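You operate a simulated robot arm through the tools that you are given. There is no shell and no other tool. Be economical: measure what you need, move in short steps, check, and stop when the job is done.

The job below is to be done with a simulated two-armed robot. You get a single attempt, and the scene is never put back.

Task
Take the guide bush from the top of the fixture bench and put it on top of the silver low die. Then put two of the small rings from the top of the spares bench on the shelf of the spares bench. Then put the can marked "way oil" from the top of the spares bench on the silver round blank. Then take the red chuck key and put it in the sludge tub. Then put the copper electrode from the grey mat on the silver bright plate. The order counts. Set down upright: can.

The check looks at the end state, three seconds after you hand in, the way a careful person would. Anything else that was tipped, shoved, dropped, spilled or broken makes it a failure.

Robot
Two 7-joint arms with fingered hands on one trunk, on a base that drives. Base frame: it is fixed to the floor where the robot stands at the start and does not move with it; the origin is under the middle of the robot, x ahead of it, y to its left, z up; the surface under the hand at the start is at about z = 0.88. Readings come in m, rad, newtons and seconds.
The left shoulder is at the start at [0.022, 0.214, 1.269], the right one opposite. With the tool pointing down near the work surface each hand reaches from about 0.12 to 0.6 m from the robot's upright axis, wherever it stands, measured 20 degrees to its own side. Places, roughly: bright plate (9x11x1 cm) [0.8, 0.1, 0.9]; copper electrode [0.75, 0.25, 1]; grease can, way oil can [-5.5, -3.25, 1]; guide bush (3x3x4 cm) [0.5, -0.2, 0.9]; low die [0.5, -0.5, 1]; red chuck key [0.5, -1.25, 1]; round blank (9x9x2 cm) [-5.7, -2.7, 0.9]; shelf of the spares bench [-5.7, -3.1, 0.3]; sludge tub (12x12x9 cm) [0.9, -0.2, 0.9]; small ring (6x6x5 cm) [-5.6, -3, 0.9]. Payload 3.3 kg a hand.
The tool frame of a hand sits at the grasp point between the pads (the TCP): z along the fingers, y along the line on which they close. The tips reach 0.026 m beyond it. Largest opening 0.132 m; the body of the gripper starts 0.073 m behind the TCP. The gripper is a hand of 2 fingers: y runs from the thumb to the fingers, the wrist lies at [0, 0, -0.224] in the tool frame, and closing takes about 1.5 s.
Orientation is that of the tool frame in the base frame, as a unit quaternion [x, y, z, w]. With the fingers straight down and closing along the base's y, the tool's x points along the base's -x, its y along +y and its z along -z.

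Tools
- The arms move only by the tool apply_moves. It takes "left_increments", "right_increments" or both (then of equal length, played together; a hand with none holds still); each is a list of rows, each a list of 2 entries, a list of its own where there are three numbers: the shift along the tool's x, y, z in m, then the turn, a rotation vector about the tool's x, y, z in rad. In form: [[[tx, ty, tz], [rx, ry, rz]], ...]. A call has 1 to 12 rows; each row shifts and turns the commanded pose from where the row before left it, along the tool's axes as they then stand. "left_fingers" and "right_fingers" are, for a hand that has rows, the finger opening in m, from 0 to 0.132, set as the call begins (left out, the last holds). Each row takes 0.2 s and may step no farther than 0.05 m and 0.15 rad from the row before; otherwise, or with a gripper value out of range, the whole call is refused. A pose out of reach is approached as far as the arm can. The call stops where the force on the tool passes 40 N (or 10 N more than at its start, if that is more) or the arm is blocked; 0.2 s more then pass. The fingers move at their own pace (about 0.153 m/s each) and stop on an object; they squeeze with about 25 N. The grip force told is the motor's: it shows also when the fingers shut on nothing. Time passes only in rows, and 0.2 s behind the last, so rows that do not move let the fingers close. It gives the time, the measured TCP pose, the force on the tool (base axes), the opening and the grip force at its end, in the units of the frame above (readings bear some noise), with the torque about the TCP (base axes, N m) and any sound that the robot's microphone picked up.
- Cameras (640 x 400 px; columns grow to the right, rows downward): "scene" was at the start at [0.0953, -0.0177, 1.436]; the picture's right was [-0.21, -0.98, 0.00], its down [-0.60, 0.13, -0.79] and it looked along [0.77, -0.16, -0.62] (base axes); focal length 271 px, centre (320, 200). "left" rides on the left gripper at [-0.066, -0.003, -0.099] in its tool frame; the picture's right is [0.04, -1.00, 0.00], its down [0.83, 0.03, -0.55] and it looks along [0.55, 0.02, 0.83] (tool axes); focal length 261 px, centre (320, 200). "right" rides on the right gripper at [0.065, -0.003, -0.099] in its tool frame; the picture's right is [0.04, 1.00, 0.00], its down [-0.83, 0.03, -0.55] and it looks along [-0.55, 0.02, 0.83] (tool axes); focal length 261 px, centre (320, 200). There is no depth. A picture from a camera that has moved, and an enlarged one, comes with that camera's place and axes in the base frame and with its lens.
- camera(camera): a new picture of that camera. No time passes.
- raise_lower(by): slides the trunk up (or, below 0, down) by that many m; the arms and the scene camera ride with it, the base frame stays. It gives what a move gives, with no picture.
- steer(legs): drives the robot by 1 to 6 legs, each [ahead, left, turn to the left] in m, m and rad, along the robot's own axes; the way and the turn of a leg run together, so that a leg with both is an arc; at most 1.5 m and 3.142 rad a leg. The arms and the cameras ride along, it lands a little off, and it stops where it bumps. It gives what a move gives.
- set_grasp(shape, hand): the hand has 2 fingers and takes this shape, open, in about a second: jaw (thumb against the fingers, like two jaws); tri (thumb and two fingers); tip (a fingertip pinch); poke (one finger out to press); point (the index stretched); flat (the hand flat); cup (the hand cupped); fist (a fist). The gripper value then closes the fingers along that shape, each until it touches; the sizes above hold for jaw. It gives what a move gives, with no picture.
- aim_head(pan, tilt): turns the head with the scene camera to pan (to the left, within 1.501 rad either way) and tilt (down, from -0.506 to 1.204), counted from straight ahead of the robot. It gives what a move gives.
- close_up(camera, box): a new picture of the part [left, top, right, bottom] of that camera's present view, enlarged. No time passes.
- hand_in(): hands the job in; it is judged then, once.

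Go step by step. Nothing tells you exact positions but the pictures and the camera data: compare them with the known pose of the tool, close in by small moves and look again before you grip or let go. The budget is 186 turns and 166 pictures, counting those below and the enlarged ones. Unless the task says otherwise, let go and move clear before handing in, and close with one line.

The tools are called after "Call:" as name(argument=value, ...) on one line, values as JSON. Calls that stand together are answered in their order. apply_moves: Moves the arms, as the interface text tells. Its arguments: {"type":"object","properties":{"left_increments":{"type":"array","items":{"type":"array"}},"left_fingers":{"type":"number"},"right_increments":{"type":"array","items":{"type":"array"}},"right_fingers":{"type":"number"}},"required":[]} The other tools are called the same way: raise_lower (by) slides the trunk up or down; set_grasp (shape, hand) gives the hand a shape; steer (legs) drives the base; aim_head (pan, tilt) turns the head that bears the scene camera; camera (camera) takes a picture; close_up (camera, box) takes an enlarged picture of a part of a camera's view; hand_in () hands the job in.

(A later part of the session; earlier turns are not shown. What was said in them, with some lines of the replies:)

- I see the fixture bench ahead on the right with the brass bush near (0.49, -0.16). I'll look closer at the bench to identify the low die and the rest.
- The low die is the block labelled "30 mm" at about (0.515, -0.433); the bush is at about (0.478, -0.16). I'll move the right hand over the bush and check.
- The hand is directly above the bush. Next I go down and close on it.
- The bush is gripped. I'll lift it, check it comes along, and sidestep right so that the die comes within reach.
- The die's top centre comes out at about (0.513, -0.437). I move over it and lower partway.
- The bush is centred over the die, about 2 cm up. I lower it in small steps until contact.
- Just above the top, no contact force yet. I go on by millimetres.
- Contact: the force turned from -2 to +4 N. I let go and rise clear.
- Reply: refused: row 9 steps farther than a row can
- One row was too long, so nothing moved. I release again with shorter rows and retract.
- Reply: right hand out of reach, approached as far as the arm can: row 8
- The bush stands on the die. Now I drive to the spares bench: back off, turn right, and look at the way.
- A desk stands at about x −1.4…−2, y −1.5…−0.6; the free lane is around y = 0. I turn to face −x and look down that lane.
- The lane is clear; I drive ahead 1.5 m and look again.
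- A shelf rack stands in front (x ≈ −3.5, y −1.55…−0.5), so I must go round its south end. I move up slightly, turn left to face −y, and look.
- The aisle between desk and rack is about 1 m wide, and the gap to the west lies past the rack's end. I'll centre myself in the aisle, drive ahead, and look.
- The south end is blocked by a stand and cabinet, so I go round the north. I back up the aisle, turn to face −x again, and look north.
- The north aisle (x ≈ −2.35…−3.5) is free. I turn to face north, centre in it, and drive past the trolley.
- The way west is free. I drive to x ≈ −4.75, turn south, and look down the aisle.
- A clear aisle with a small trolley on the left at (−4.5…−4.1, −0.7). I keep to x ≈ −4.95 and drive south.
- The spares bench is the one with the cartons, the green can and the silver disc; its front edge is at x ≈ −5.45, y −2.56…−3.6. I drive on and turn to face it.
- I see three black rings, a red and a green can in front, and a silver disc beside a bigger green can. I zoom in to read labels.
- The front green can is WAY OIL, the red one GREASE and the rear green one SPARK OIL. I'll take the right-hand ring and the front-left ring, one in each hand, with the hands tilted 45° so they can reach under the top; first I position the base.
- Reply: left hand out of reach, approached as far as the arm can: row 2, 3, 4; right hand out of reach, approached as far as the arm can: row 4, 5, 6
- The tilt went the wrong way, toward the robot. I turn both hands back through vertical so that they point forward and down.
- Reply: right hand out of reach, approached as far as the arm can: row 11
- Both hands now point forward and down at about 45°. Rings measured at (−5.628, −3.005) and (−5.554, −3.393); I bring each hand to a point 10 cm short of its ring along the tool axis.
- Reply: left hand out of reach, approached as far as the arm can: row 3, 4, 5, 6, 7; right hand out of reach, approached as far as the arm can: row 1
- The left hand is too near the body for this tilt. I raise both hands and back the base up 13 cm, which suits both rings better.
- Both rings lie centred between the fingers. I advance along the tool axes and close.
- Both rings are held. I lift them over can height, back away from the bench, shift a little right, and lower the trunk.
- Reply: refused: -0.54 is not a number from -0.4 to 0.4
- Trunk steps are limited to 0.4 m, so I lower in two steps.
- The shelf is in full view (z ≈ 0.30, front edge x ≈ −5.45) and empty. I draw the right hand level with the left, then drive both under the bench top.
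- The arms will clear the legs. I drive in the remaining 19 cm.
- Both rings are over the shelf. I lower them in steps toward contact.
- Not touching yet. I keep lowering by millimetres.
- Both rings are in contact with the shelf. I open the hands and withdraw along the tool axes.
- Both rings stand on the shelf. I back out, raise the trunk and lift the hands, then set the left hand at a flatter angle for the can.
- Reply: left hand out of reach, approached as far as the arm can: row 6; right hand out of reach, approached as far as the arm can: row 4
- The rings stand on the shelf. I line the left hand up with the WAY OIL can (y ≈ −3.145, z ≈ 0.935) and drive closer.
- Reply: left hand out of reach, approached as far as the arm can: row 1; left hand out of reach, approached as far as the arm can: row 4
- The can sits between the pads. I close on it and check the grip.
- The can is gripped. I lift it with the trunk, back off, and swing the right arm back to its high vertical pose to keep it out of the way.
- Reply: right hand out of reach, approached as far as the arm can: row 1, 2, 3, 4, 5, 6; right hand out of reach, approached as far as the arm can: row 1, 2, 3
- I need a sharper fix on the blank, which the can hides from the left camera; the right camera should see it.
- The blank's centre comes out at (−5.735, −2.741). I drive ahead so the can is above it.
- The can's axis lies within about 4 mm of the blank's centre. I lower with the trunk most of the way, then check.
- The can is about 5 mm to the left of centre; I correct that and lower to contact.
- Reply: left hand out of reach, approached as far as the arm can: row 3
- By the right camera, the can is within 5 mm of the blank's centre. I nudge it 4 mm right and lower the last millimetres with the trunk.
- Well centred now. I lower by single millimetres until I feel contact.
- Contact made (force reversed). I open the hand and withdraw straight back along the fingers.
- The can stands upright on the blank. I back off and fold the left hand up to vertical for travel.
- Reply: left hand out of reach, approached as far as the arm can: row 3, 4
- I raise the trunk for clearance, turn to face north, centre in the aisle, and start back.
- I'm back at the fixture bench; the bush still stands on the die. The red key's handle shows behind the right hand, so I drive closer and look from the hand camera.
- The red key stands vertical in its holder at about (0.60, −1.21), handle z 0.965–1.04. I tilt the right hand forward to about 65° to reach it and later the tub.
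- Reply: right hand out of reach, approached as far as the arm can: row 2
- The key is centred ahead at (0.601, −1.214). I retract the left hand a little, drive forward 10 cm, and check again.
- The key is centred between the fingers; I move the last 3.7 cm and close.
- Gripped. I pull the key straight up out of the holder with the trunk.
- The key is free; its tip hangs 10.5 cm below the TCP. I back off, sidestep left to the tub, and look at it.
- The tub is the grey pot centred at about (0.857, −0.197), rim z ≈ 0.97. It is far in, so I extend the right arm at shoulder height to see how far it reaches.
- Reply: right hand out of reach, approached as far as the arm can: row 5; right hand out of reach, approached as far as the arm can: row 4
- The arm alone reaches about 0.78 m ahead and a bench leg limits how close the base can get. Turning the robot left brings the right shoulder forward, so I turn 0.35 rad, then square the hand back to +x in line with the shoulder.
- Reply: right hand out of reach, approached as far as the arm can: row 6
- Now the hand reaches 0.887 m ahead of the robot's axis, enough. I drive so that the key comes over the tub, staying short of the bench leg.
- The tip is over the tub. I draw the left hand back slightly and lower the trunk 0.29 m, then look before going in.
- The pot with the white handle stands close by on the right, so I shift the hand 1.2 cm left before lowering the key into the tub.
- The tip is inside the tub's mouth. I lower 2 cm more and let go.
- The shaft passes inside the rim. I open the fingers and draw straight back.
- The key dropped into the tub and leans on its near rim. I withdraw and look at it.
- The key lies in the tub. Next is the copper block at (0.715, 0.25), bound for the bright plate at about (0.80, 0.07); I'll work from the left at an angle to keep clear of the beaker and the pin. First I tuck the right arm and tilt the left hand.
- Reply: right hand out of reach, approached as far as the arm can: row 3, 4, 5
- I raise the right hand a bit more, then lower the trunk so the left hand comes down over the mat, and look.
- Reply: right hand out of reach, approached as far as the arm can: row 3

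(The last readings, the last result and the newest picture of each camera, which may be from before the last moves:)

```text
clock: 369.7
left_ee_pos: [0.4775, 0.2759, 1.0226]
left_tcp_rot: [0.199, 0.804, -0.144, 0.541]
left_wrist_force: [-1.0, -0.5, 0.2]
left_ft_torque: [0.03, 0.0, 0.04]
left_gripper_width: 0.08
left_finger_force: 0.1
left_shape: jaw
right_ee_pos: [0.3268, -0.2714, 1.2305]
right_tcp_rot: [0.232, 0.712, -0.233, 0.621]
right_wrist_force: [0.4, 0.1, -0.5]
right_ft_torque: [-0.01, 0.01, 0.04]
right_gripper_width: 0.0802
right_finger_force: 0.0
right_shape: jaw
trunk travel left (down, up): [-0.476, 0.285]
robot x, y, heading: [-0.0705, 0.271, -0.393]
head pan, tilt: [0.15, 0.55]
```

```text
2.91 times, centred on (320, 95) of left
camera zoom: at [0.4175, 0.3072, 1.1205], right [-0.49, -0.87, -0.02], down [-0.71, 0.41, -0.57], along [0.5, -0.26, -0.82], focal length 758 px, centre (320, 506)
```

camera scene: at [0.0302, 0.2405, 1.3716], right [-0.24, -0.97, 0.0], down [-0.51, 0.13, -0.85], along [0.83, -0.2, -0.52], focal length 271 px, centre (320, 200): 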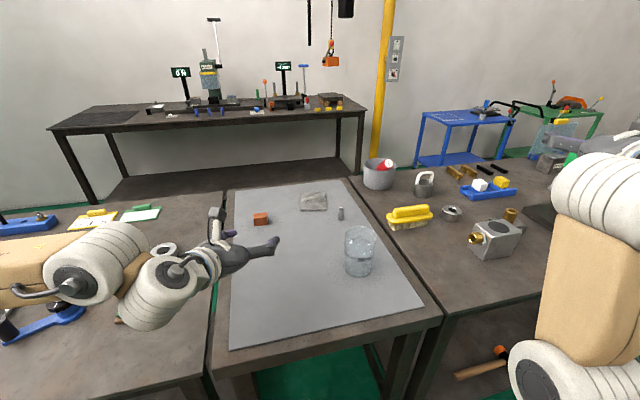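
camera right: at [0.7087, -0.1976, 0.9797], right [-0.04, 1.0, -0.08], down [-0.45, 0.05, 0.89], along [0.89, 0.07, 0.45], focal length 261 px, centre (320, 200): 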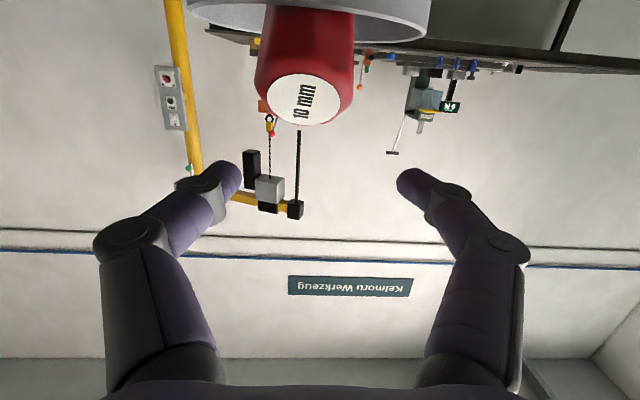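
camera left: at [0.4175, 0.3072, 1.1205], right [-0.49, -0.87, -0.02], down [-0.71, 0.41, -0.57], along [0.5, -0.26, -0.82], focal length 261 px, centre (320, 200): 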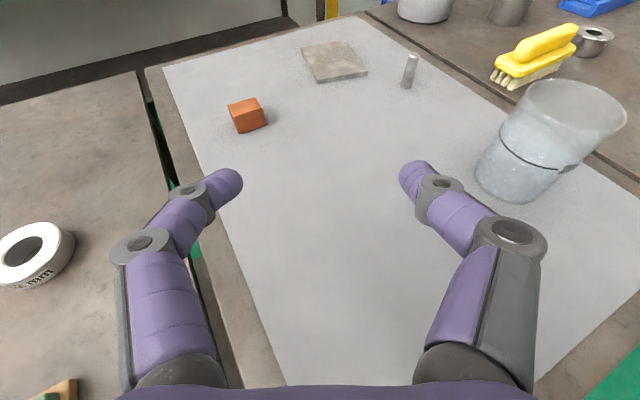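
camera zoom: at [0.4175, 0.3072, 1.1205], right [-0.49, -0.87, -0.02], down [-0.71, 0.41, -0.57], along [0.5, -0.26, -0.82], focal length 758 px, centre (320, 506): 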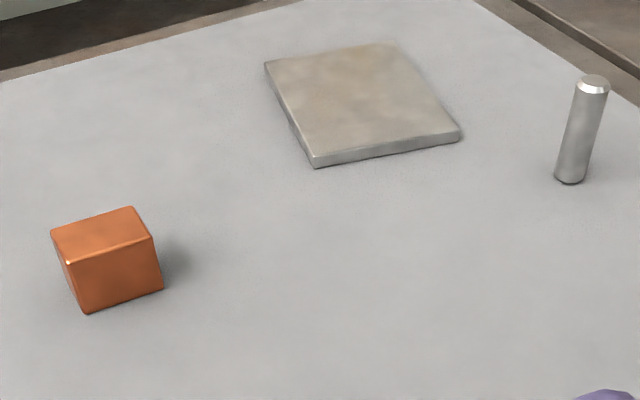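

The block is axis-aligned: x 0.708–0.733, y 0.235–0.274, about 3 cm tall. I square the left hand to +x so it grips the 4 cm width cleanly, and come to 10 cm short of it.

Call:
apply_moves(left_increments=[[[0, 0, 0], [-0.116, -0.002, -0.047]], [[0, 0, 0], [-0.116, -0.002, -0.047]], [[0, 0, 0], [-0.116, -0.002, -0.047]], [[0, 0, 0], [-0.116, -0.002, -0.047]], [[0.0024, -0.005, 0.039], [0, 0, 0]], [[0.0024, -0.005, 0.039], [0, 0, 0]], [[0.0024, -0.005, 0.039], [0, 0, 0]], [[0.0024, -0.005, 0.039], [0, 0, 0]], [[0, 0, 0], [0, 0, 0]]])

Call:
camera(camera="left")

Call:
camera(camera="scene")

```text
clock: 371.7
left_ee_pos: [0.5898, 0.1909, 0.9543]
left_tcp_rot: [0.199, 0.805, -0.144, 0.54]
left_wrist_force: [-0.4, -1.0, 0.5]
left_ft_torque: [0.02, -0.01, -0.04]
left_gripper_width: 0.0802
left_finger_force: 0.1
left_shape: jaw
left hand out of reach, approached as far as the arm can: row 1, 2, 3, 4
right_ee_pos: [0.3268, -0.2728, 1.2315]
right_tcp_rot: [0.231, 0.712, -0.232, 0.621]
right_wrist_force: [-0.3, 0.7, 0.6]
right_ft_torque: [0.0, 0.0, -0.04]
right_gripper_width: 0.0799
right_finger_force: 0.1
right_shape: jaw
trunk travel left (down, up): [-0.476, 0.285]
robot x, y, heading: [-0.0718, 0.2711, -0.394]
head pan, tilt: [0.15, 0.55]
```

```text
35 pictures are left
camera left: at [0.53, 0.2212, 1.0529], right [-0.49, -0.87, -0.02], down [-0.71, 0.41, -0.57], along [0.5, -0.26, -0.82], focal length 261 px, centre (320, 200)
```

left: 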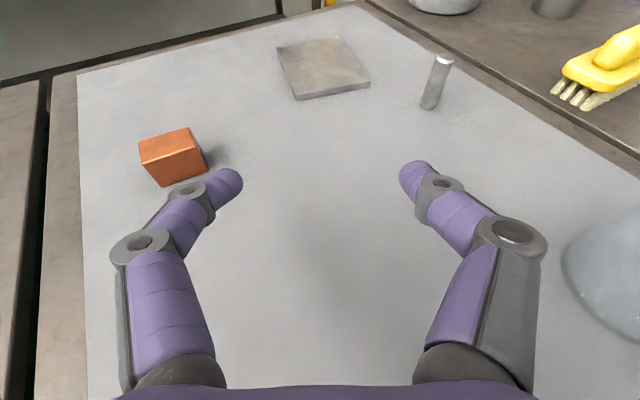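

```text
34 pictures are left
camera scene: at [0.0301, 0.2408, 1.3716], right [-0.24, -0.97, 0.0], down [-0.51, 0.12, -0.85], along [0.83, -0.2, -0.52], focal length 271 px, centre (320, 200)
```

scene: 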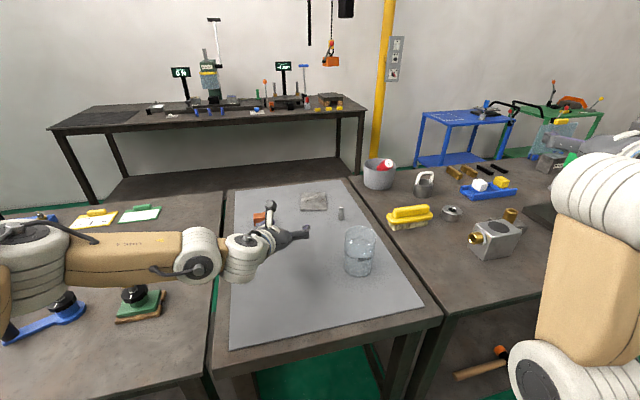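

The yaw was refused at the nearer spot, so the hand went along its old heading. I try the yaw again here, farther out.

Call:
apply_moves(left_increments=[[[0, 0, 0], [-0.116, -0.002, -0.047]], [[0, 0, 0], [-0.116, -0.002, -0.047]], [[0, 0, 0], [-0.116, -0.002, -0.047]], [[0, 0, 0], [-0.116, -0.002, -0.047]], [[0, 0, 0], [0, 0, 0]]])

```text
clock: 372.9
left_ee_pos: [0.5905, 0.1911, 0.9553]
left_tcp_rot: [-0.008, 0.83, -0.005, 0.558]
left_wrist_force: [-0.1, 0.8, 0.0]
left_ft_torque: [0.0, 0.0, 0.0]
left_gripper_width: 0.0801
left_finger_force: 0.0
left_shape: jaw
right_ee_pos: [0.3266, -0.2729, 1.2305]
right_tcp_rot: [0.232, 0.712, -0.232, 0.62]
right_wrist_force: [0.6, 0.1, 0.4]
right_ft_torque: [-0.02, 0.0, 0.01]
right_gripper_width: 0.0801
right_finger_force: 0.0
right_shape: jaw
trunk travel left (down, up): [-0.476, 0.285]
robot x, y, heading: [-0.0685, 0.2689, -0.393]
head pan, tilt: [0.15, 0.55]
```

Call:
apply_moves(left_increments=[[[0, 0.032, 0], [0, 0, 0]], [[0, 0.032, 0], [0, 0, 0]], [[-0.002, 0, 0.032], [0, 0, 0]], [[0, 0, 0], [0, 0, 0]]])

Call:
camera(camera="left")

```text
clock: 373.9
left_ee_pos: [0.6184, 0.2554, 0.9437]
left_tcp_rot: [-0.008, 0.829, -0.005, 0.558]
left_wrist_force: [0.7, 1.0, 0.9]
left_ft_torque: [0.04, -0.01, -0.02]
left_gripper_width: 0.0797
left_finger_force: 0.0
left_shape: jaw
right_ee_pos: [0.326, -0.2709, 1.2309]
right_tcp_rot: [0.232, 0.712, -0.232, 0.621]
right_wrist_force: [1.1, -0.7, 0.2]
right_ft_torque: [0.04, 0.02, -0.02]
right_gripper_width: 0.0799
right_finger_force: 0.1
right_shape: jaw
trunk travel left (down, up): [-0.476, 0.285]
robot x, y, heading: [-0.0703, 0.2717, -0.393]
head pan, tilt: [0.15, 0.55]
```

```text
33 pictures are left
camera left: at [0.5528, 0.2528, 1.0421], right [-0.01, -1.0, -0.02], down [-0.83, 0.02, -0.56], along [0.56, 0.01, -0.83], focal length 261 px, centre (320, 200)
```

left: 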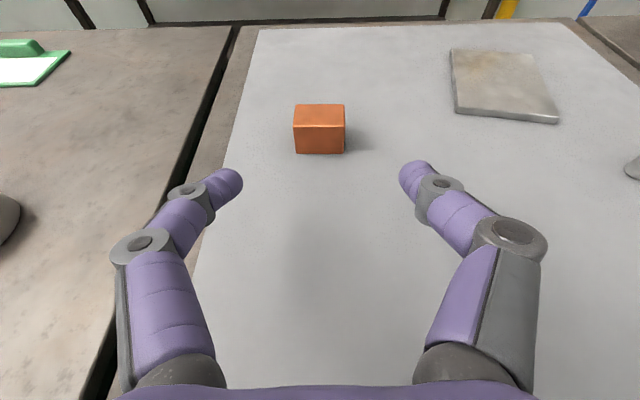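

The block is squarely between the fingers. I advance and close.

Call:
apply_moves(left_increments=[[[-0.002, 0, 0.0347], [0, 0, 0]], [[-0.002, 0, 0.0347], [0, 0, 0]], [[-0.002, 0, 0.0347], [0, 0, 0]], [[0, 0, 0], [0, 0, 0]]])

Call:
camera(camera="left")

```text
clock: 374.9
left_ee_pos: [0.7202, 0.2544, 0.9108]
left_tcp_rot: [-0.006, 0.829, -0.006, 0.559]
left_wrist_force: [-0.7, -0.5, 0.3]
left_ft_torque: [-0.02, -0.01, -0.03]
left_gripper_width: 0.0802
left_finger_force: 0.0
left_shape: jaw
right_ee_pos: [0.3264, -0.2699, 1.2317]
right_tcp_rot: [0.232, 0.712, -0.232, 0.621]
right_wrist_force: [-0.5, -0.9, 0.2]
right_ft_torque: [0.01, 0.03, -0.01]
right_gripper_width: 0.0798
right_finger_force: 0.0
right_shape: jaw
trunk travel left (down, up): [-0.476, 0.285]
robot x, y, heading: [-0.068, 0.2673, -0.39]
head pan, tilt: [0.15, 0.55]
```

```text
32 pictures are left
camera left: at [0.653, 0.2526, 1.009], right [-0.01, -1.0, -0.02], down [-0.83, 0.02, -0.56], along [0.56, 0.01, -0.83], focal length 261 px, centre (320, 200)
```

left: 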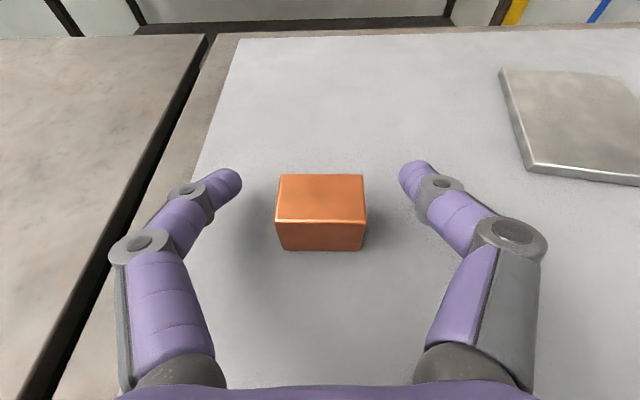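

Call:
apply_moves(left_increments=[[[0, 0, 0], [0, 0, 0]], [[0, 0, 0], [0, 0, 0]], [[0, 0, 0], [0, 0, 0]], [[0, 0, 0], [0, 0, 0]], [[0, 0, 0], [0, 0, 0]]], left_fingers=0.0)

Call:
raise_lower(by=0.07)

Call:
camera(camera="left")

```text
clock: 376.1
left_ee_pos: [0.7192, 0.2537, 0.912]
left_tcp_rot: [-0.007, 0.829, -0.006, 0.559]
left_wrist_force: [0.2, -0.5, 0.9]
left_ft_torque: [0.03, 0.02, -0.03]
left_gripper_width: 0.0029
left_finger_force: 25.6
left_shape: jaw
right_ee_pos: [0.3263, -0.2716, 1.23]
right_tcp_rot: [0.233, 0.712, -0.233, 0.62]
right_wrist_force: [-0.7, -0.9, -0.4]
right_ft_torque: [0.01, 0.0, 0.0]
right_gripper_width: 0.08
right_finger_force: 0.2
right_shape: jaw
trunk travel left (down, up): [-0.476, 0.285]
robot x, y, heading: [-0.0726, 0.2685, -0.393]
head pan, tilt: [0.15, 0.55]
```

```text
clock: 377.2
left_ee_pos: [0.72, 0.255, 0.98]
left_tcp_rot: [-0.007, 0.83, -0.005, 0.558]
left_wrist_force: [-0.4, -0.3, 0.0]
left_ft_torque: [-0.02, -0.03, 0.02]
left_gripper_width: 0.0033
left_finger_force: 24.7
left_shape: jaw
right_ee_pos: [0.3268, -0.2721, 1.3018]
right_tcp_rot: [0.232, 0.712, -0.232, 0.621]
right_wrist_force: [0.6, 0.1, 0.2]
right_ft_torque: [0.0, -0.02, 0.04]
right_gripper_width: 0.0798
right_finger_force: 0.0
right_shape: jaw
trunk travel left (down, up): [-0.546, 0.215]
robot x, y, heading: [-0.0722, 0.2653, -0.391]
head pan, tilt: [0.15, 0.55]
```

```text
31 pictures are left
camera left: at [0.6528, 0.2534, 1.078], right [-0.01, -1.0, -0.02], down [-0.83, 0.02, -0.56], along [0.56, 0.01, -0.83], focal length 261 px, centre (320, 200)
```

left: 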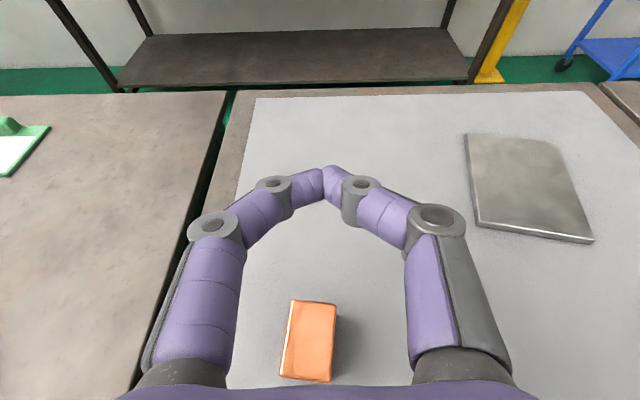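

The fingers closed on the far edge and squeezed the block out toward the palm; it now lies on the mat about 5 cm nearer, turned a quarter. I open, draw back and look.

Call:
apply_moves(left_increments=[[[0, 0, -0.04], [0, 0, 0]], [[0, 0, -0.04], [0, 0, 0]], [[0, 0, -0.04], [0, 0, 0]], [[0, 0, -0.03], [0, 0, 0]], [[0, 0, 0], [0, 0, 0]]], left_fingers=0.08)

Call:
close_up(camera="left", box=[220, 60, 420, 220])

```text
clock: 378.4
left_ee_pos: [0.5818, 0.2555, 1.0352]
left_tcp_rot: [-0.007, 0.829, -0.006, 0.559]
left_wrist_force: [-0.2, -0.8, 0.0]
left_ft_torque: [-0.05, 0.01, 0.01]
left_gripper_width: 0.0798
left_finger_force: 0.0
left_shape: jaw
right_ee_pos: [0.3277, -0.2711, 1.3005]
right_tcp_rot: [0.232, 0.712, -0.233, 0.621]
right_wrist_force: [-0.1, -0.4, -0.2]
right_ft_torque: [-0.05, 0.02, -0.01]
right_gripper_width: 0.0801
right_finger_force: 0.0
right_shape: jaw
trunk travel left (down, up): [-0.546, 0.215]
robot x, y, heading: [-0.0711, 0.2711, -0.388]
head pan, tilt: [0.15, 0.55]
```

```text
2.50 times, centred on (320, 140) of left
camera zoom: at [0.5147, 0.2546, 1.1346], right [-0.01, -1.0, -0.02], down [-0.82, 0.02, -0.57], along [0.57, 0.01, -0.82], focal length 652 px, centre (320, 350)
```

zoom: 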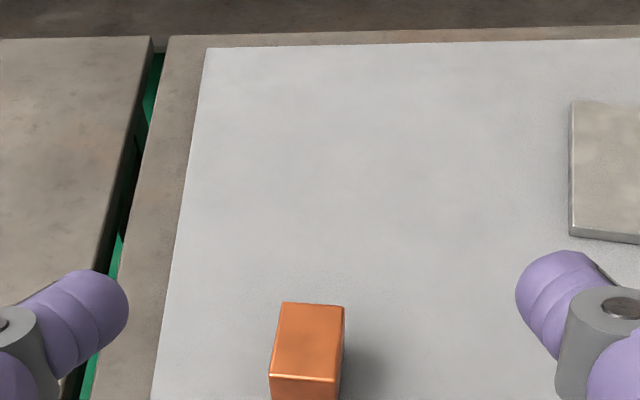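

The block now lies with its long side along x, centred near (0.673, 0.262). I bring the pads (about 1 cm beyond the TCP) over its middle and check before closing.

Call:
apply_moves(left_increments=[[[0.0215, 0.0016, 0.0312], [0, 0, 0]], [[0.0215, 0.0016, 0.0312], [0, 0, 0]], [[0.0215, 0.0016, 0.0312], [0, 0, 0]], [[0.0215, 0.0016, 0.0312], [0, 0, 0]], [[0, 0, 0], [0, 0, 0]]], left_fingers=0.07)

Call:
camera(camera="left")

```text
clock: 379.6
left_ee_pos: [0.6621, 0.2601, 0.9117]
left_tcp_rot: [-0.006, 0.83, -0.006, 0.558]
left_wrist_force: [-0.4, 0.2, -0.2]
left_ft_torque: [0.0, -0.03, -0.04]
left_gripper_width: 0.0705
left_finger_force: 0.1
left_shape: jaw
right_ee_pos: [0.3257, -0.272, 1.3012]
right_tcp_rot: [0.232, 0.712, -0.232, 0.621]
right_wrist_force: [-0.5, -0.1, -0.4]
right_ft_torque: [0.0, 0.0, -0.02]
right_gripper_width: 0.0799
right_finger_force: 0.1
right_shape: jaw
trunk travel left (down, up): [-0.546, 0.215]
robot x, y, heading: [-0.0734, 0.2682, -0.39]
head pan, tilt: [0.15, 0.55]
```

```text
29 pictures are left
camera left: at [0.5965, 0.2577, 1.0093], right [-0.01, -1.0, -0.02], down [-0.83, 0.02, -0.56], along [0.56, 0.01, -0.83], focal length 261 px, centre (320, 200)
```

left: 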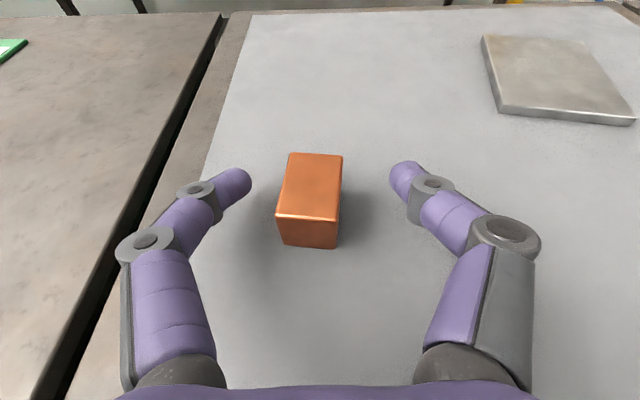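

The effective contact is nearer the fingertips, so I draw back 1.1 cm to centre it on the block, then close and test-lift.

Call:
apply_moves(left_increments=[[[0.006, 0.003, -0.0094], [0, 0, 0]], [[0, 0, 0], [0, 0, 0]]])

Call:
apply_moves(left_increments=[[[0, 0, 0], [0, 0, 0]], [[0, 0, 0], [0, 0, 0]], [[0, 0, 0], [0, 0, 0]], [[0, 0, 0], [0, 0, 0]]], left_fingers=0.0)

Call:
camera(camera="left")

```text
clock: 380.2
left_ee_pos: [0.6534, 0.2629, 0.9097]
left_tcp_rot: [-0.007, 0.83, -0.006, 0.558]
left_wrist_force: [1.0, 0.0, 0.6]
left_ft_torque: [-0.02, 0.02, 0.02]
left_gripper_width: 0.0704
left_finger_force: 0.1
left_shape: jaw
right_ee_pos: [0.3259, -0.2725, 1.3006]
right_tcp_rot: [0.233, 0.712, -0.233, 0.62]
right_wrist_force: [-0.5, 0.0, -0.2]
right_ft_torque: [0.01, 0.01, 0.0]
right_gripper_width: 0.0801
right_finger_force: 0.1
right_shape: jaw
trunk travel left (down, up): [-0.546, 0.215]
robot x, y, heading: [-0.0667, 0.2709, -0.394]
head pan, tilt: [0.15, 0.55]
```

```text
clock: 381.2
left_ee_pos: [0.6518, 0.2624, 0.9093]
left_tcp_rot: [-0.007, 0.83, -0.005, 0.558]
left_wrist_force: [1.6, 0.4, 0.4]
left_ft_torque: [0.01, -0.01, -0.04]
left_gripper_width: 0.0221
left_finger_force: 25.1
left_shape: jaw
right_ee_pos: [0.3276, -0.2722, 1.3013]
right_tcp_rot: [0.233, 0.712, -0.233, 0.62]
right_wrist_force: [0.0, -0.8, 0.4]
right_ft_torque: [0.01, 0.02, -0.02]
right_gripper_width: 0.0799
right_finger_force: 0.0
right_shape: jaw
trunk travel left (down, up): [-0.546, 0.215]
robot x, y, heading: [-0.073, 0.2711, -0.395]
head pan, tilt: [0.15, 0.55]
```

```text
28 pictures are left
camera left: at [0.5859, 0.2612, 1.0074], right [-0.01, -1.0, -0.02], down [-0.83, 0.02, -0.56], along [0.56, 0.01, -0.83], focal length 261 px, centre (320, 200)
```

left: 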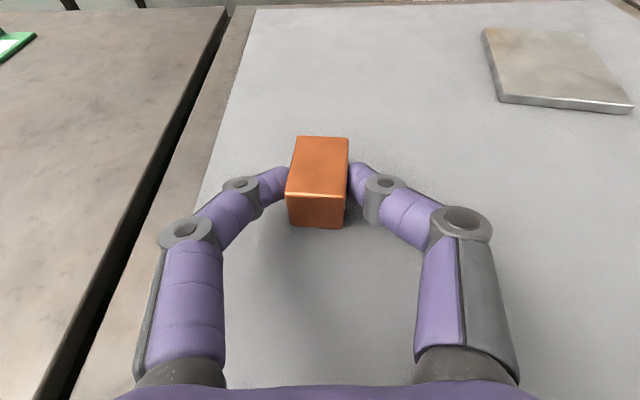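

Gripped at its middle now (22 mm reading, 25 N). I lift with the trunk and check.

Call:
raise_lower(by=0.09)

Call:
camera(camera="left")

```text
clock: 382.4
left_ee_pos: [0.6536, 0.263, 0.9974]
left_tcp_rot: [-0.007, 0.829, -0.006, 0.559]
left_wrist_force: [-0.2, 0.1, -2.7]
left_ft_torque: [-0.01, 0.05, -0.02]
left_gripper_width: 0.0218
left_finger_force: 25.0
left_shape: jaw
right_ee_pos: [0.3274, -0.2718, 1.3913]
right_tcp_rot: [0.232, 0.712, -0.232, 0.621]
right_wrist_force: [-0.5, 0.0, -0.4]
right_ft_torque: [-0.02, -0.01, -0.02]
right_gripper_width: 0.0801
right_finger_force: 0.0
right_shape: jaw
trunk travel left (down, up): [-0.636, 0.125]
robot x, y, heading: [-0.0743, 0.2684, -0.397]
head pan, tilt: [0.15, 0.55]
```

```text
27 pictures are left
camera left: at [0.5864, 0.2612, 1.0956], right [-0.01, -1.0, -0.02], down [-0.83, 0.02, -0.56], along [0.56, 0.01, -0.83], focal length 261 px, centre (320, 200)
```

left: 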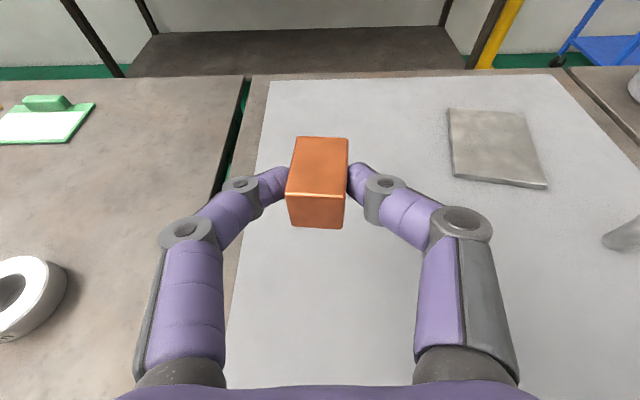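

The block is held. I yaw the hand toward −y to keep the wrist clear of the beaker, then shift the base so the plate comes within reach.

Call:
apply_moves(left_increments=[[[0, 0, 0], [0.117, 0.002, 0.048]], [[0, 0, 0], [0.117, 0.002, 0.048]], [[0, 0, 0], [0.117, 0.002, 0.048]], [[0, 0, 0], [0, 0, 0]]])

Call:
steer(legs=[[0.13, -0.12, 0]])

Call:
camera(camera="left")

Call:
camera(camera="scene")

```text
clock: 383.4
left_ee_pos: [0.6526, 0.2609, 0.9977]
left_tcp_rot: [0.151, 0.815, -0.11, 0.548]
left_wrist_force: [-1.0, -0.8, -2.1]
left_ft_torque: [0.02, 0.08, 0.01]
left_gripper_width: 0.022
left_finger_force: 24.8
left_shape: jaw
right_ee_pos: [0.327, -0.2724, 1.3898]
right_tcp_rot: [0.233, 0.712, -0.233, 0.62]
right_wrist_force: [0.0, -0.7, 0.8]
right_ft_torque: [0.02, 0.0, 0.02]
right_gripper_width: 0.0801
right_finger_force: 0.2
right_shape: jaw
trunk travel left (down, up): [-0.636, 0.125]
robot x, y, heading: [-0.0728, 0.2708, -0.39]
head pan, tilt: [0.15, 0.55]
```

```text
clock: 384.9
left_ee_pos: [0.73, 0.1023, 0.9974]
left_tcp_rot: [0.15, 0.816, -0.109, 0.547]
left_wrist_force: [-0.1, -0.4, -3.2]
left_ft_torque: [0.03, 0.05, -0.02]
left_gripper_width: 0.0218
left_finger_force: 24.8
left_shape: jaw
right_ee_pos: [0.4037, -0.434, 1.3896]
right_tcp_rot: [0.233, 0.713, -0.232, 0.619]
right_wrist_force: [1.4, 0.1, -0.2]
right_ft_torque: [0.01, 0.01, 0.02]
right_gripper_width: 0.0799
right_finger_force: 0.1
right_shape: jaw
trunk travel left (down, up): [-0.636, 0.125]
robot x, y, heading: [0.0003, 0.109, -0.395]
head pan, tilt: [0.15, 0.55]
```

```text
26 pictures are left
camera left: at [0.6665, 0.1244, 1.0954], right [-0.38, -0.93, -0.02], down [-0.76, 0.33, -0.56], along [0.53, -0.2, -0.83], focal length 261 px, centre (320, 200)
```

left: 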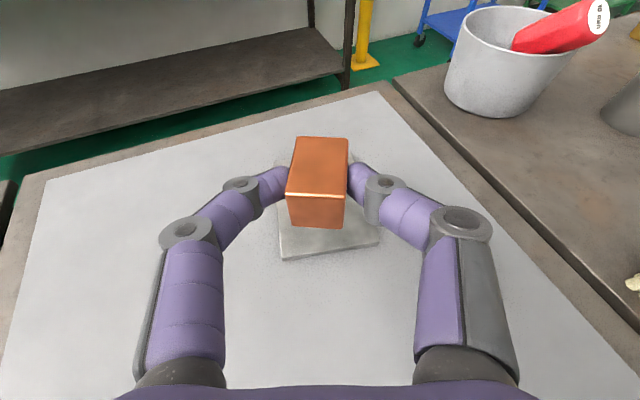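

```text
25 pictures are left
camera scene: at [0.1007, 0.0813, 1.5316], right [-0.24, -0.97, 0.0], down [-0.51, 0.13, -0.85], along [0.83, -0.2, -0.52], focal length 271 px, centre (320, 200)
```

scene: 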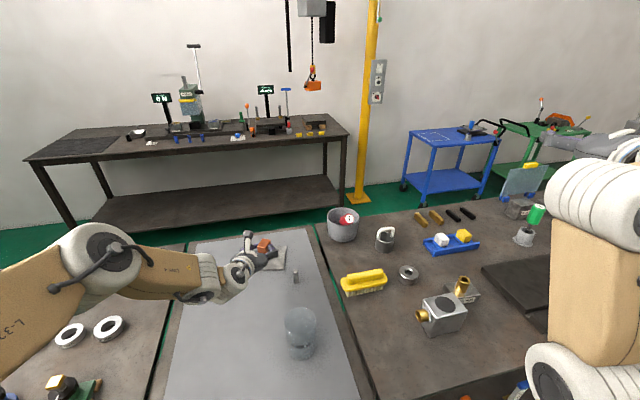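

Plate corners agree: centre (0.80, 0.07). I move the block over it and down to about 3 cm above.

Call:
apply_moves(left_increments=[[[0.0125, -0.0009, 0.0358], [0, 0, 0]], [[0.0125, -0.0009, 0.0358], [0, 0, 0]], [[0, 0, 0], [0, 0, 0]]])

Call:
camera(camera="left")

Call:
close_up(camera="scene", box=[200, 220, 340, 330])

```text
clock: 385.7
left_ee_pos: [0.7564, 0.0894, 0.9689]
left_tcp_rot: [0.15, 0.816, -0.11, 0.547]
left_wrist_force: [0.1, 0.5, -1.8]
left_ft_torque: [0.03, 0.02, 0.01]
left_gripper_width: 0.022
left_finger_force: 24.8
left_shape: jaw
left hand out of reach, approached as far as the arm can: row 2
right_ee_pos: [0.4027, -0.4327, 1.3912]
right_tcp_rot: [0.232, 0.712, -0.232, 0.621]
right_wrist_force: [0.4, 0.6, -0.4]
right_ft_torque: [-0.01, -0.04, -0.01]
right_gripper_width: 0.0801
right_finger_force: 0.1
right_shape: jaw
trunk travel left (down, up): [-0.636, 0.125]
robot x, y, heading: [0.0055, 0.1052, -0.391]
head pan, tilt: [0.15, 0.55]
```

```text
24 pictures are left
camera left: at [0.6934, 0.1129, 1.0657], right [-0.38, -0.93, -0.02], down [-0.76, 0.33, -0.56], along [0.53, -0.2, -0.83], focal length 261 px, centre (320, 200)
```

left: 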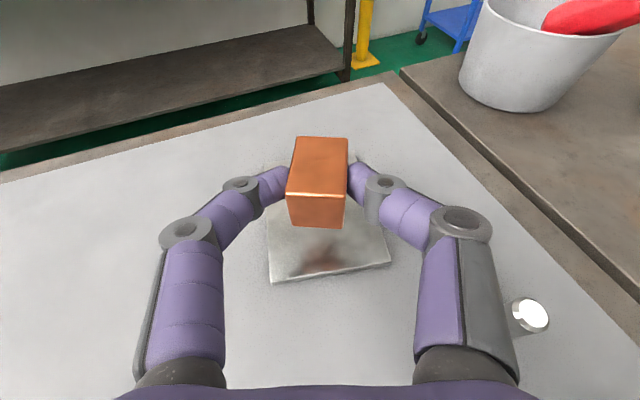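

```text
3.64 times, centred on (270, 275) of scene
camera zoom: at [0.1003, 0.0826, 1.5317], right [-0.24, -0.97, 0.0], down [-0.51, 0.13, -0.85], along [0.83, -0.2, -0.52], focal length 986 px, centre (502, -73)
```

zoom: 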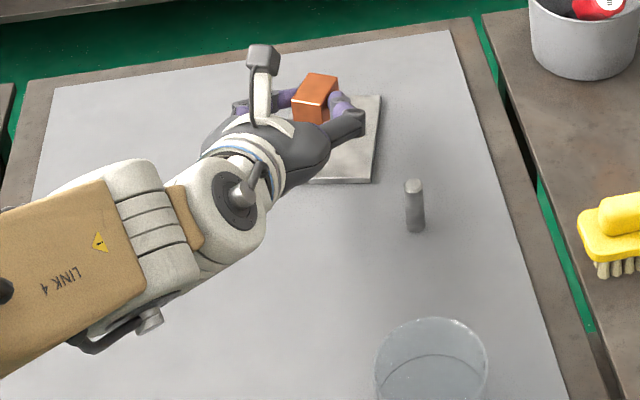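

The block is already over the plate but the arm is at its limit. I raise the arm relative to the shoulder and then lower the trunk, which gains the last 2.5 cm of reach.

Call:
apply_moves(left_increments=[[[-0.034, 0, -0.009], [0, 0, 0]], [[-0.034, 0, -0.009], [0, 0, 0]], [[-0.034, 0, -0.009], [0, 0, 0]], [[0, 0, 0.026], [0, 0, 0]], [[0, 0, 0], [0, 0, 0]]])

Call:
raise_lower(by=-0.1)

Call:
camera(camera="left")

```text
clock: 386.9
left_ee_pos: [0.7915, 0.0779, 1.0619]
left_tcp_rot: [0.149, 0.816, -0.11, 0.547]
left_wrist_force: [-0.4, 0.5, -3.1]
left_ft_torque: [0.0, 0.07, 0.01]
left_gripper_width: 0.0219
left_finger_force: 24.1
left_shape: jaw
right_ee_pos: [0.4025, -0.4311, 1.3924]
right_tcp_rot: [0.232, 0.712, -0.232, 0.621]
right_wrist_force: [0.5, -0.4, 1.2]
right_ft_torque: [0.03, -0.01, -0.02]
right_gripper_width: 0.08
right_finger_force: 0.1
right_shape: jaw
trunk travel left (down, up): [-0.636, 0.125]
robot x, y, heading: [0.0029, 0.1055, -0.388]
head pan, tilt: [0.15, 0.55]
```

```text
clock: 388.2
left_ee_pos: [0.7901, 0.0784, 0.9658]
left_tcp_rot: [0.149, 0.816, -0.11, 0.547]
left_wrist_force: [0.2, 0.3, -3.3]
left_ft_torque: [0.01, 0.06, -0.01]
left_gripper_width: 0.0217
left_finger_force: 24.6
left_shape: jaw
right_ee_pos: [0.4027, -0.4322, 1.2908]
right_tcp_rot: [0.233, 0.712, -0.233, 0.62]
right_wrist_force: [0.5, 0.7, -0.5]
right_ft_torque: [-0.03, -0.02, 0.02]
right_gripper_width: 0.0801
right_finger_force: 0.0
right_shape: jaw
trunk travel left (down, up): [-0.536, 0.225]
robot x, y, heading: [0.0023, 0.108, -0.394]
head pan, tilt: [0.15, 0.55]
```

```text
22 pictures are left
camera left: at [0.728, 0.1016, 1.0623], right [-0.38, -0.93, -0.02], down [-0.76, 0.32, -0.56], along [0.53, -0.2, -0.82], focal length 261 px, centre (320, 200)
```

left: 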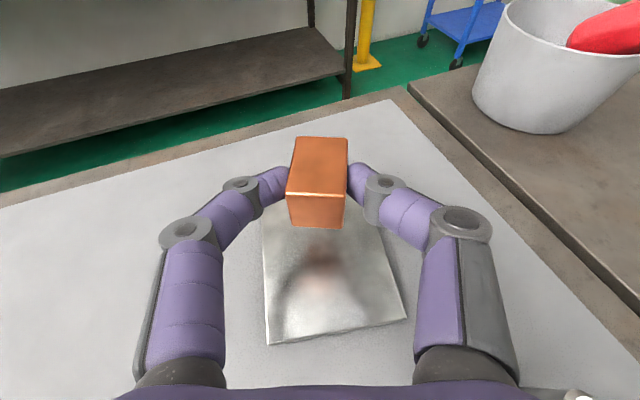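

The block is centred to within 1 cm of the plate's middle. I lower with the trunk.

Call:
raise_lower(by=-0.038)

Call:
close_up(camera="left", box=[220, 100, 440, 300])

Call:
close_up(camera="scene", box=[220, 190, 340, 280])

```text
clock: 389.1
left_ee_pos: [0.7897, 0.0791, 0.927]
left_tcp_rot: [0.15, 0.816, -0.11, 0.548]
left_wrist_force: [-0.4, -0.1, -2.4]
left_ft_torque: [0.02, 0.02, 0.01]
left_gripper_width: 0.0219
left_finger_force: 24.8
left_shape: jaw
right_ee_pos: [0.4015, -0.4325, 1.2533]
right_tcp_rot: [0.232, 0.712, -0.232, 0.621]
right_wrist_force: [0.6, 0.0, 0.5]
right_ft_torque: [0.0, -0.03, -0.06]
right_gripper_width: 0.0799
right_finger_force: 0.0
right_shape: jaw
trunk travel left (down, up): [-0.498, 0.263]
robot x, y, heading: [0.0045, 0.1099, -0.393]
head pan, tilt: [0.15, 0.55]
```

```text
2.00 times, centred on (330, 200) of left
camera zoom: at [0.7278, 0.1015, 1.0242], right [-0.38, -0.93, -0.02], down [-0.76, 0.32, -0.56], along [0.53, -0.2, -0.83], focal length 521 px, centre (300, 200)
```

zoom: 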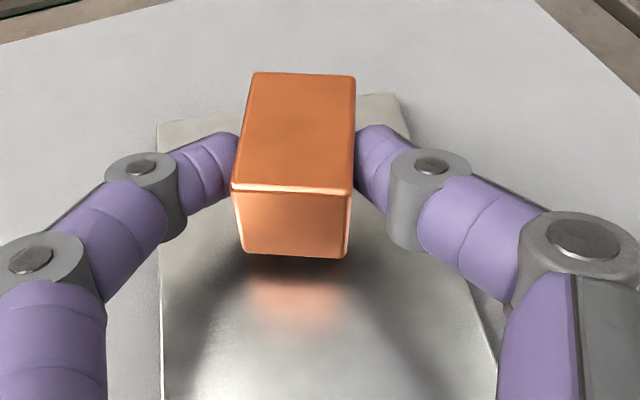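

```text
4.44 times, centred on (280, 235) of scene
camera zoom: at [0.1048, 0.0808, 1.3936], right [-0.24, -0.97, 0.0], down [-0.51, 0.13, -0.85], along [0.83, -0.2, -0.52], focal length 1205 px, centre (498, 44)
```

zoom: 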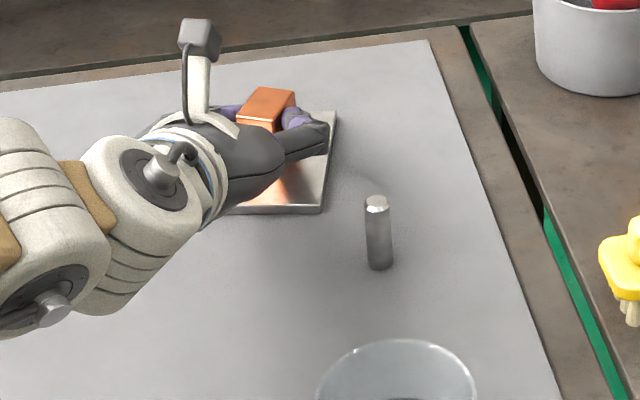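

The block is about 7 mm above the plate, well inside its edges. I go down in small steps.

Call:
raise_lower(by=-0.004)

Call:
raise_lower(by=-0.002)

Call:
raise_lower(by=-0.0015)

```text
clock: 389.6
left_ee_pos: [0.7895, 0.0789, 0.9225]
left_tcp_rot: [0.15, 0.816, -0.11, 0.548]
left_wrist_force: [-1.0, -0.4, -2.0]
left_ft_torque: [0.01, 0.06, 0.02]
left_gripper_width: 0.0217
left_finger_force: 25.4
left_shape: jaw
right_ee_pos: [0.4024, -0.4325, 1.249]
right_tcp_rot: [0.232, 0.712, -0.232, 0.621]
right_wrist_force: [0.5, 0.5, -0.3]
right_ft_torque: [0.03, 0.01, 0.01]
right_gripper_width: 0.08
right_finger_force: 0.0
right_shape: jaw
trunk travel left (down, up): [-0.494, 0.267]
robot x, y, heading: [0.0047, 0.1066, -0.395]
head pan, tilt: [0.15, 0.55]
```

```text
clock: 390.1
left_ee_pos: [0.7906, 0.0787, 0.92]
left_tcp_rot: [0.15, 0.816, -0.11, 0.548]
left_wrist_force: [0.7, -0.2, -2.0]
left_ft_torque: [0.02, 0.02, -0.01]
left_gripper_width: 0.0218
left_finger_force: 24.7
left_shape: jaw
right_ee_pos: [0.4031, -0.4334, 1.2471]
right_tcp_rot: [0.233, 0.712, -0.233, 0.621]
right_wrist_force: [-0.8, 0.3, 0.2]
right_ft_torque: [-0.01, -0.03, 0.01]
right_gripper_width: 0.0796
right_finger_force: 0.0
right_shape: jaw
trunk travel left (down, up): [-0.492, 0.269]
robot x, y, heading: [0.0056, 0.1091, -0.393]
head pan, tilt: [0.15, 0.55]
```

```text
clock: 390.6
left_ee_pos: [0.7902, 0.0788, 0.9186]
left_tcp_rot: [0.15, 0.816, -0.11, 0.547]
left_wrist_force: [-0.2, 0.1, -3.0]
left_ft_torque: [0.0, 0.07, 0.01]
left_gripper_width: 0.022
left_finger_force: 24.5
left_shape: jaw
right_ee_pos: [0.4026, -0.4316, 1.2453]
right_tcp_rot: [0.232, 0.711, -0.233, 0.621]
right_wrist_force: [0.4, -0.7, 0.0]
right_ft_torque: [0.03, 0.04, 0.01]
right_gripper_width: 0.0799
right_finger_force: 0.1
right_shape: jaw
trunk travel left (down, up): [-0.49, 0.271]
robot x, y, heading: [0.0021, 0.1095, -0.399]
head pan, tilt: [0.15, 0.55]
```

Call:
raise_lower(by=-0.0015)

Call:
raise_lower(by=-0.0015)

Call:
close_up(camera="left", box=[220, 100, 440, 300])

```text
clock: 391.1
left_ee_pos: [0.7887, 0.0775, 0.918]
left_tcp_rot: [0.149, 0.816, -0.109, 0.548]
left_wrist_force: [-0.8, 0.0, 0.4]
left_ft_torque: [-0.02, -0.01, -0.03]
left_gripper_width: 0.0219
left_finger_force: 25.2
left_shape: jaw
right_ee_pos: [0.4019, -0.4324, 1.244]
right_tcp_rot: [0.233, 0.712, -0.233, 0.62]
right_wrist_force: [-0.6, 0.6, -0.5]
right_ft_torque: [0.0, 0.01, -0.01]
right_gripper_width: 0.08
right_finger_force: 0.1
right_shape: jaw
trunk travel left (down, up): [-0.489, 0.272]
robot x, y, heading: [-0.0004, 0.1091, -0.392]
head pan, tilt: [0.15, 0.55]
```

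```text
clock: 391.6
left_ee_pos: [0.7903, 0.0778, 0.9175]
left_tcp_rot: [0.148, 0.815, -0.109, 0.549]
left_wrist_force: [0.0, 0.1, 5.8]
left_ft_torque: [-0.03, -0.11, -0.01]
left_gripper_width: 0.0221
left_finger_force: 25.7
left_shape: jaw
right_ee_pos: [0.402, -0.4327, 1.2424]
right_tcp_rot: [0.233, 0.711, -0.232, 0.622]
right_wrist_force: [-0.1, -0.6, 0.9]
right_ft_torque: [0.03, -0.01, -0.02]
right_gripper_width: 0.0799
right_finger_force: 0.0
right_shape: jaw
trunk travel left (down, up): [-0.487, 0.274]
robot x, y, heading: [0.0034, 0.107, -0.394]
head pan, tilt: [0.15, 0.55]
```

```text
2.00 times, centred on (330, 200) of left
camera zoom: at [0.7276, 0.1016, 1.015], right [-0.38, -0.93, -0.02], down [-0.76, 0.32, -0.57], along [0.53, -0.2, -0.82], focal length 521 px, centre (300, 200)
```

zoom: 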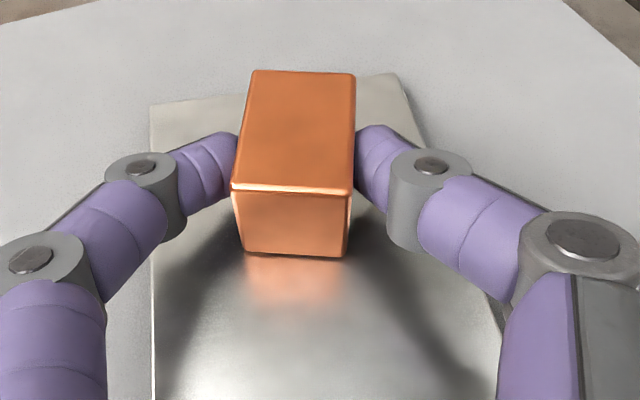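

Contact. I open the fingers slightly and rise straight up.

Call:
apply_moves(left_increments=[[[0, 0, 0], [0, 0, 0]], [[0, 0, 0], [0, 0, 0]], [[0, 0, 0], [0, 0, 0]], [[0, 0, 0], [0, 0, 0]]], left_fingers=0.05)

Call:
raise_lower(by=0.16)

Call:
camera(camera="left")

```text
clock: 392.6
left_ee_pos: [0.7903, 0.0787, 0.9155]
left_tcp_rot: [0.149, 0.816, -0.109, 0.548]
left_wrist_force: [-0.1, -0.4, 0.2]
left_ft_torque: [-0.01, 0.02, 0.02]
left_gripper_width: 0.0495
left_finger_force: 0.1
left_shape: jaw
right_ee_pos: [0.4026, -0.4324, 1.2429]
right_tcp_rot: [0.232, 0.712, -0.232, 0.621]
right_wrist_force: [-0.2, 0.5, -0.7]
right_ft_torque: [0.04, -0.04, 0.01]
right_gripper_width: 0.0799
right_finger_force: 0.1
right_shape: jaw
trunk travel left (down, up): [-0.487, 0.274]
robot x, y, heading: [0.0049, 0.1071, -0.394]
head pan, tilt: [0.15, 0.55]
```

```text
clock: 394.5
left_ee_pos: [0.7902, 0.0792, 1.075]
left_tcp_rot: [0.149, 0.816, -0.109, 0.548]
left_wrist_force: [1.4, 0.0, -0.5]
left_ft_torque: [0.0, -0.05, 0.02]
left_gripper_width: 0.0494
left_finger_force: 0.1
left_shape: jaw
right_ee_pos: [0.4039, -0.4333, 1.4017]
right_tcp_rot: [0.233, 0.712, -0.233, 0.621]
right_wrist_force: [0.5, 1.1, 0.2]
right_ft_torque: [0.03, -0.01, 0.01]
right_gripper_width: 0.08
right_finger_force: 0.2
right_shape: jaw
trunk travel left (down, up): [-0.647, 0.114]
robot x, y, heading: [0.0046, 0.1095, -0.394]
head pan, tilt: [0.15, 0.55]
```

```text
18 pictures are left
camera left: at [0.7278, 0.1015, 1.173], right [-0.38, -0.93, -0.02], down [-0.76, 0.32, -0.56], along [0.53, -0.2, -0.83], focal length 261 px, centre (320, 200)
```

left: 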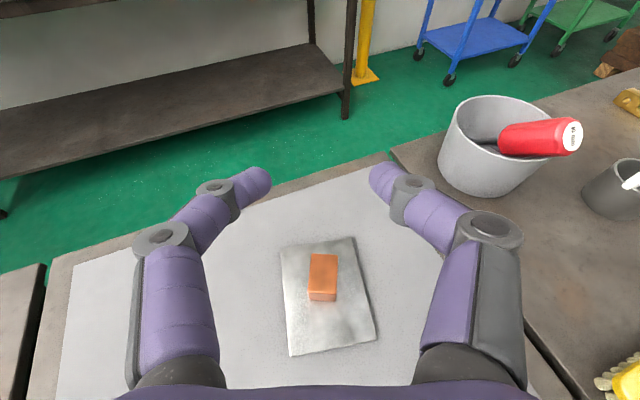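

The block lies on the bright plate and the key rests in the tub. I back away clear of the bench and take a last look.

Call:
steer(legs=[[-0.35, 0, 0]])

Call:
aim_head(pan=0.3, tilt=0.5)

Call:
camera(camera="scene")

Call:
close_up(camera="scene", box=[260, 160, 480, 300])

```text
clock: 396.7
left_ee_pos: [0.4667, 0.2132, 1.0758]
left_tcp_rot: [0.149, 0.815, -0.11, 0.548]
left_wrist_force: [0.1, 0.7, -0.6]
left_ft_torque: [0.01, 0.0, 0.02]
left_gripper_width: 0.0497
left_finger_force: 0.1
left_shape: jaw
right_ee_pos: [0.0762, -0.2982, 1.4028]
right_tcp_rot: [0.233, 0.711, -0.233, 0.621]
right_wrist_force: [-0.4, 0.8, 0.3]
right_ft_torque: [0.03, 0.0, 0.03]
right_gripper_width: 0.0802
right_finger_force: 0.0
right_shape: jaw
trunk travel left (down, up): [-0.647, 0.114]
robot x, y, heading: [-0.3176, 0.2402, -0.391]
head pan, tilt: [0.15, 0.55]
```

```text
clock: 397.4
left_ee_pos: [0.4666, 0.2115, 1.0756]
left_tcp_rot: [0.15, 0.816, -0.11, 0.547]
left_wrist_force: [-0.2, -0.1, -0.1]
left_ft_torque: [0.03, -0.01, 0.03]
left_gripper_width: 0.0497
left_finger_force: 0.1
left_shape: jaw
right_ee_pos: [0.0792, -0.2987, 1.4025]
right_tcp_rot: [0.233, 0.712, -0.232, 0.62]
right_wrist_force: [0.5, -0.1, -0.2]
right_ft_torque: [-0.02, 0.01, 0.03]
right_gripper_width: 0.0801
right_finger_force: 0.0
right_shape: jaw
trunk travel left (down, up): [-0.647, 0.114]
robot x, y, heading: [-0.3221, 0.2436, -0.393]
head pan, tilt: [0.3, 0.499]
```

```text
17 pictures are left
camera scene: at [-0.2207, 0.2297, 1.5478], right [-0.09, -1.0, 0.0], down [-0.48, 0.04, -0.88], along [0.87, -0.08, -0.48], focal length 271 px, centre (320, 200)
```

scene: 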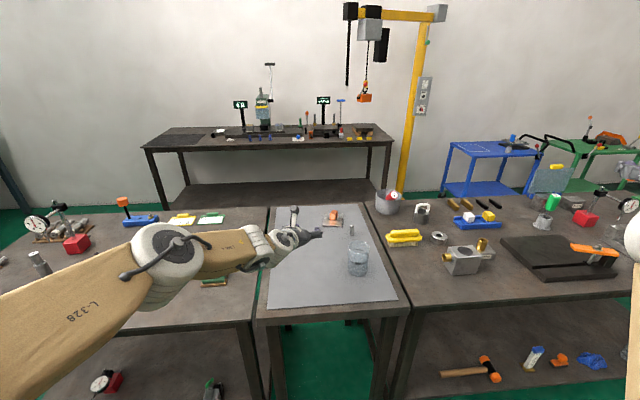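

```text
2.86 times, centred on (370, 230) of scene
camera zoom: at [-0.2207, 0.2297, 1.5478], right [-0.09, -1.0, 0.0], down [-0.48, 0.04, -0.88], along [0.87, -0.08, -0.48], focal length 775 px, centre (177, 114)
```

zoom: 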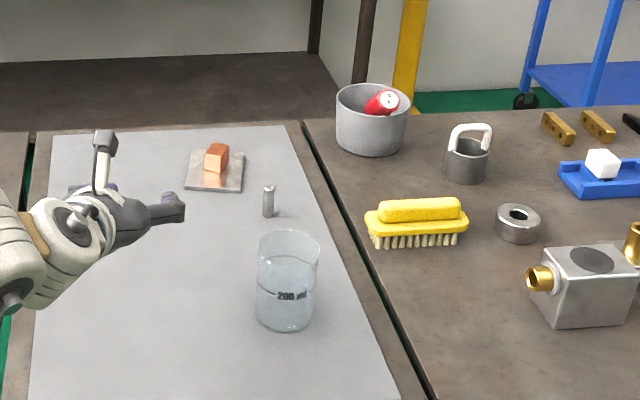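

Everything is in place: bush on the die, key in the tub, electrode on the plate, nothing disturbed. I move a little farther clear and hand in.

Call:
steer(legs=[[-0.2, 0, 0]])

Call:
hand_in()

```text
clock: 399.0
left_ee_pos: [0.2805, 0.29, 1.0774]
left_tcp_rot: [0.149, 0.815, -0.11, 0.549]
left_wrist_force: [0.0, 0.0, -0.6]
left_ft_torque: [0.0, 0.01, -0.01]
left_gripper_width: 0.0496
left_finger_force: 0.0
left_shape: jaw
right_ee_pos: [-0.1068, -0.2201, 1.4035]
right_tcp_rot: [0.232, 0.711, -0.233, 0.622]
right_wrist_force: [-0.5, -0.6, 0.2]
right_ft_torque: [0.02, -0.01, 0.03]
right_gripper_width: 0.0799
right_finger_force: 0.1
right_shape: jaw
trunk travel left (down, up): [-0.647, 0.114]
robot x, y, heading: [-0.5006, 0.3157, -0.395]
head pan, tilt: [0.3, 0.499]
```

```text
The job is handed in.
```

I did all five steps in order and handed the job in; the first grip on the electrode slipped, pushing it about 5 cm across the mat, before I set it on the bright plate, and the red chuck key rests in the sludge tub leaning on its near rim.
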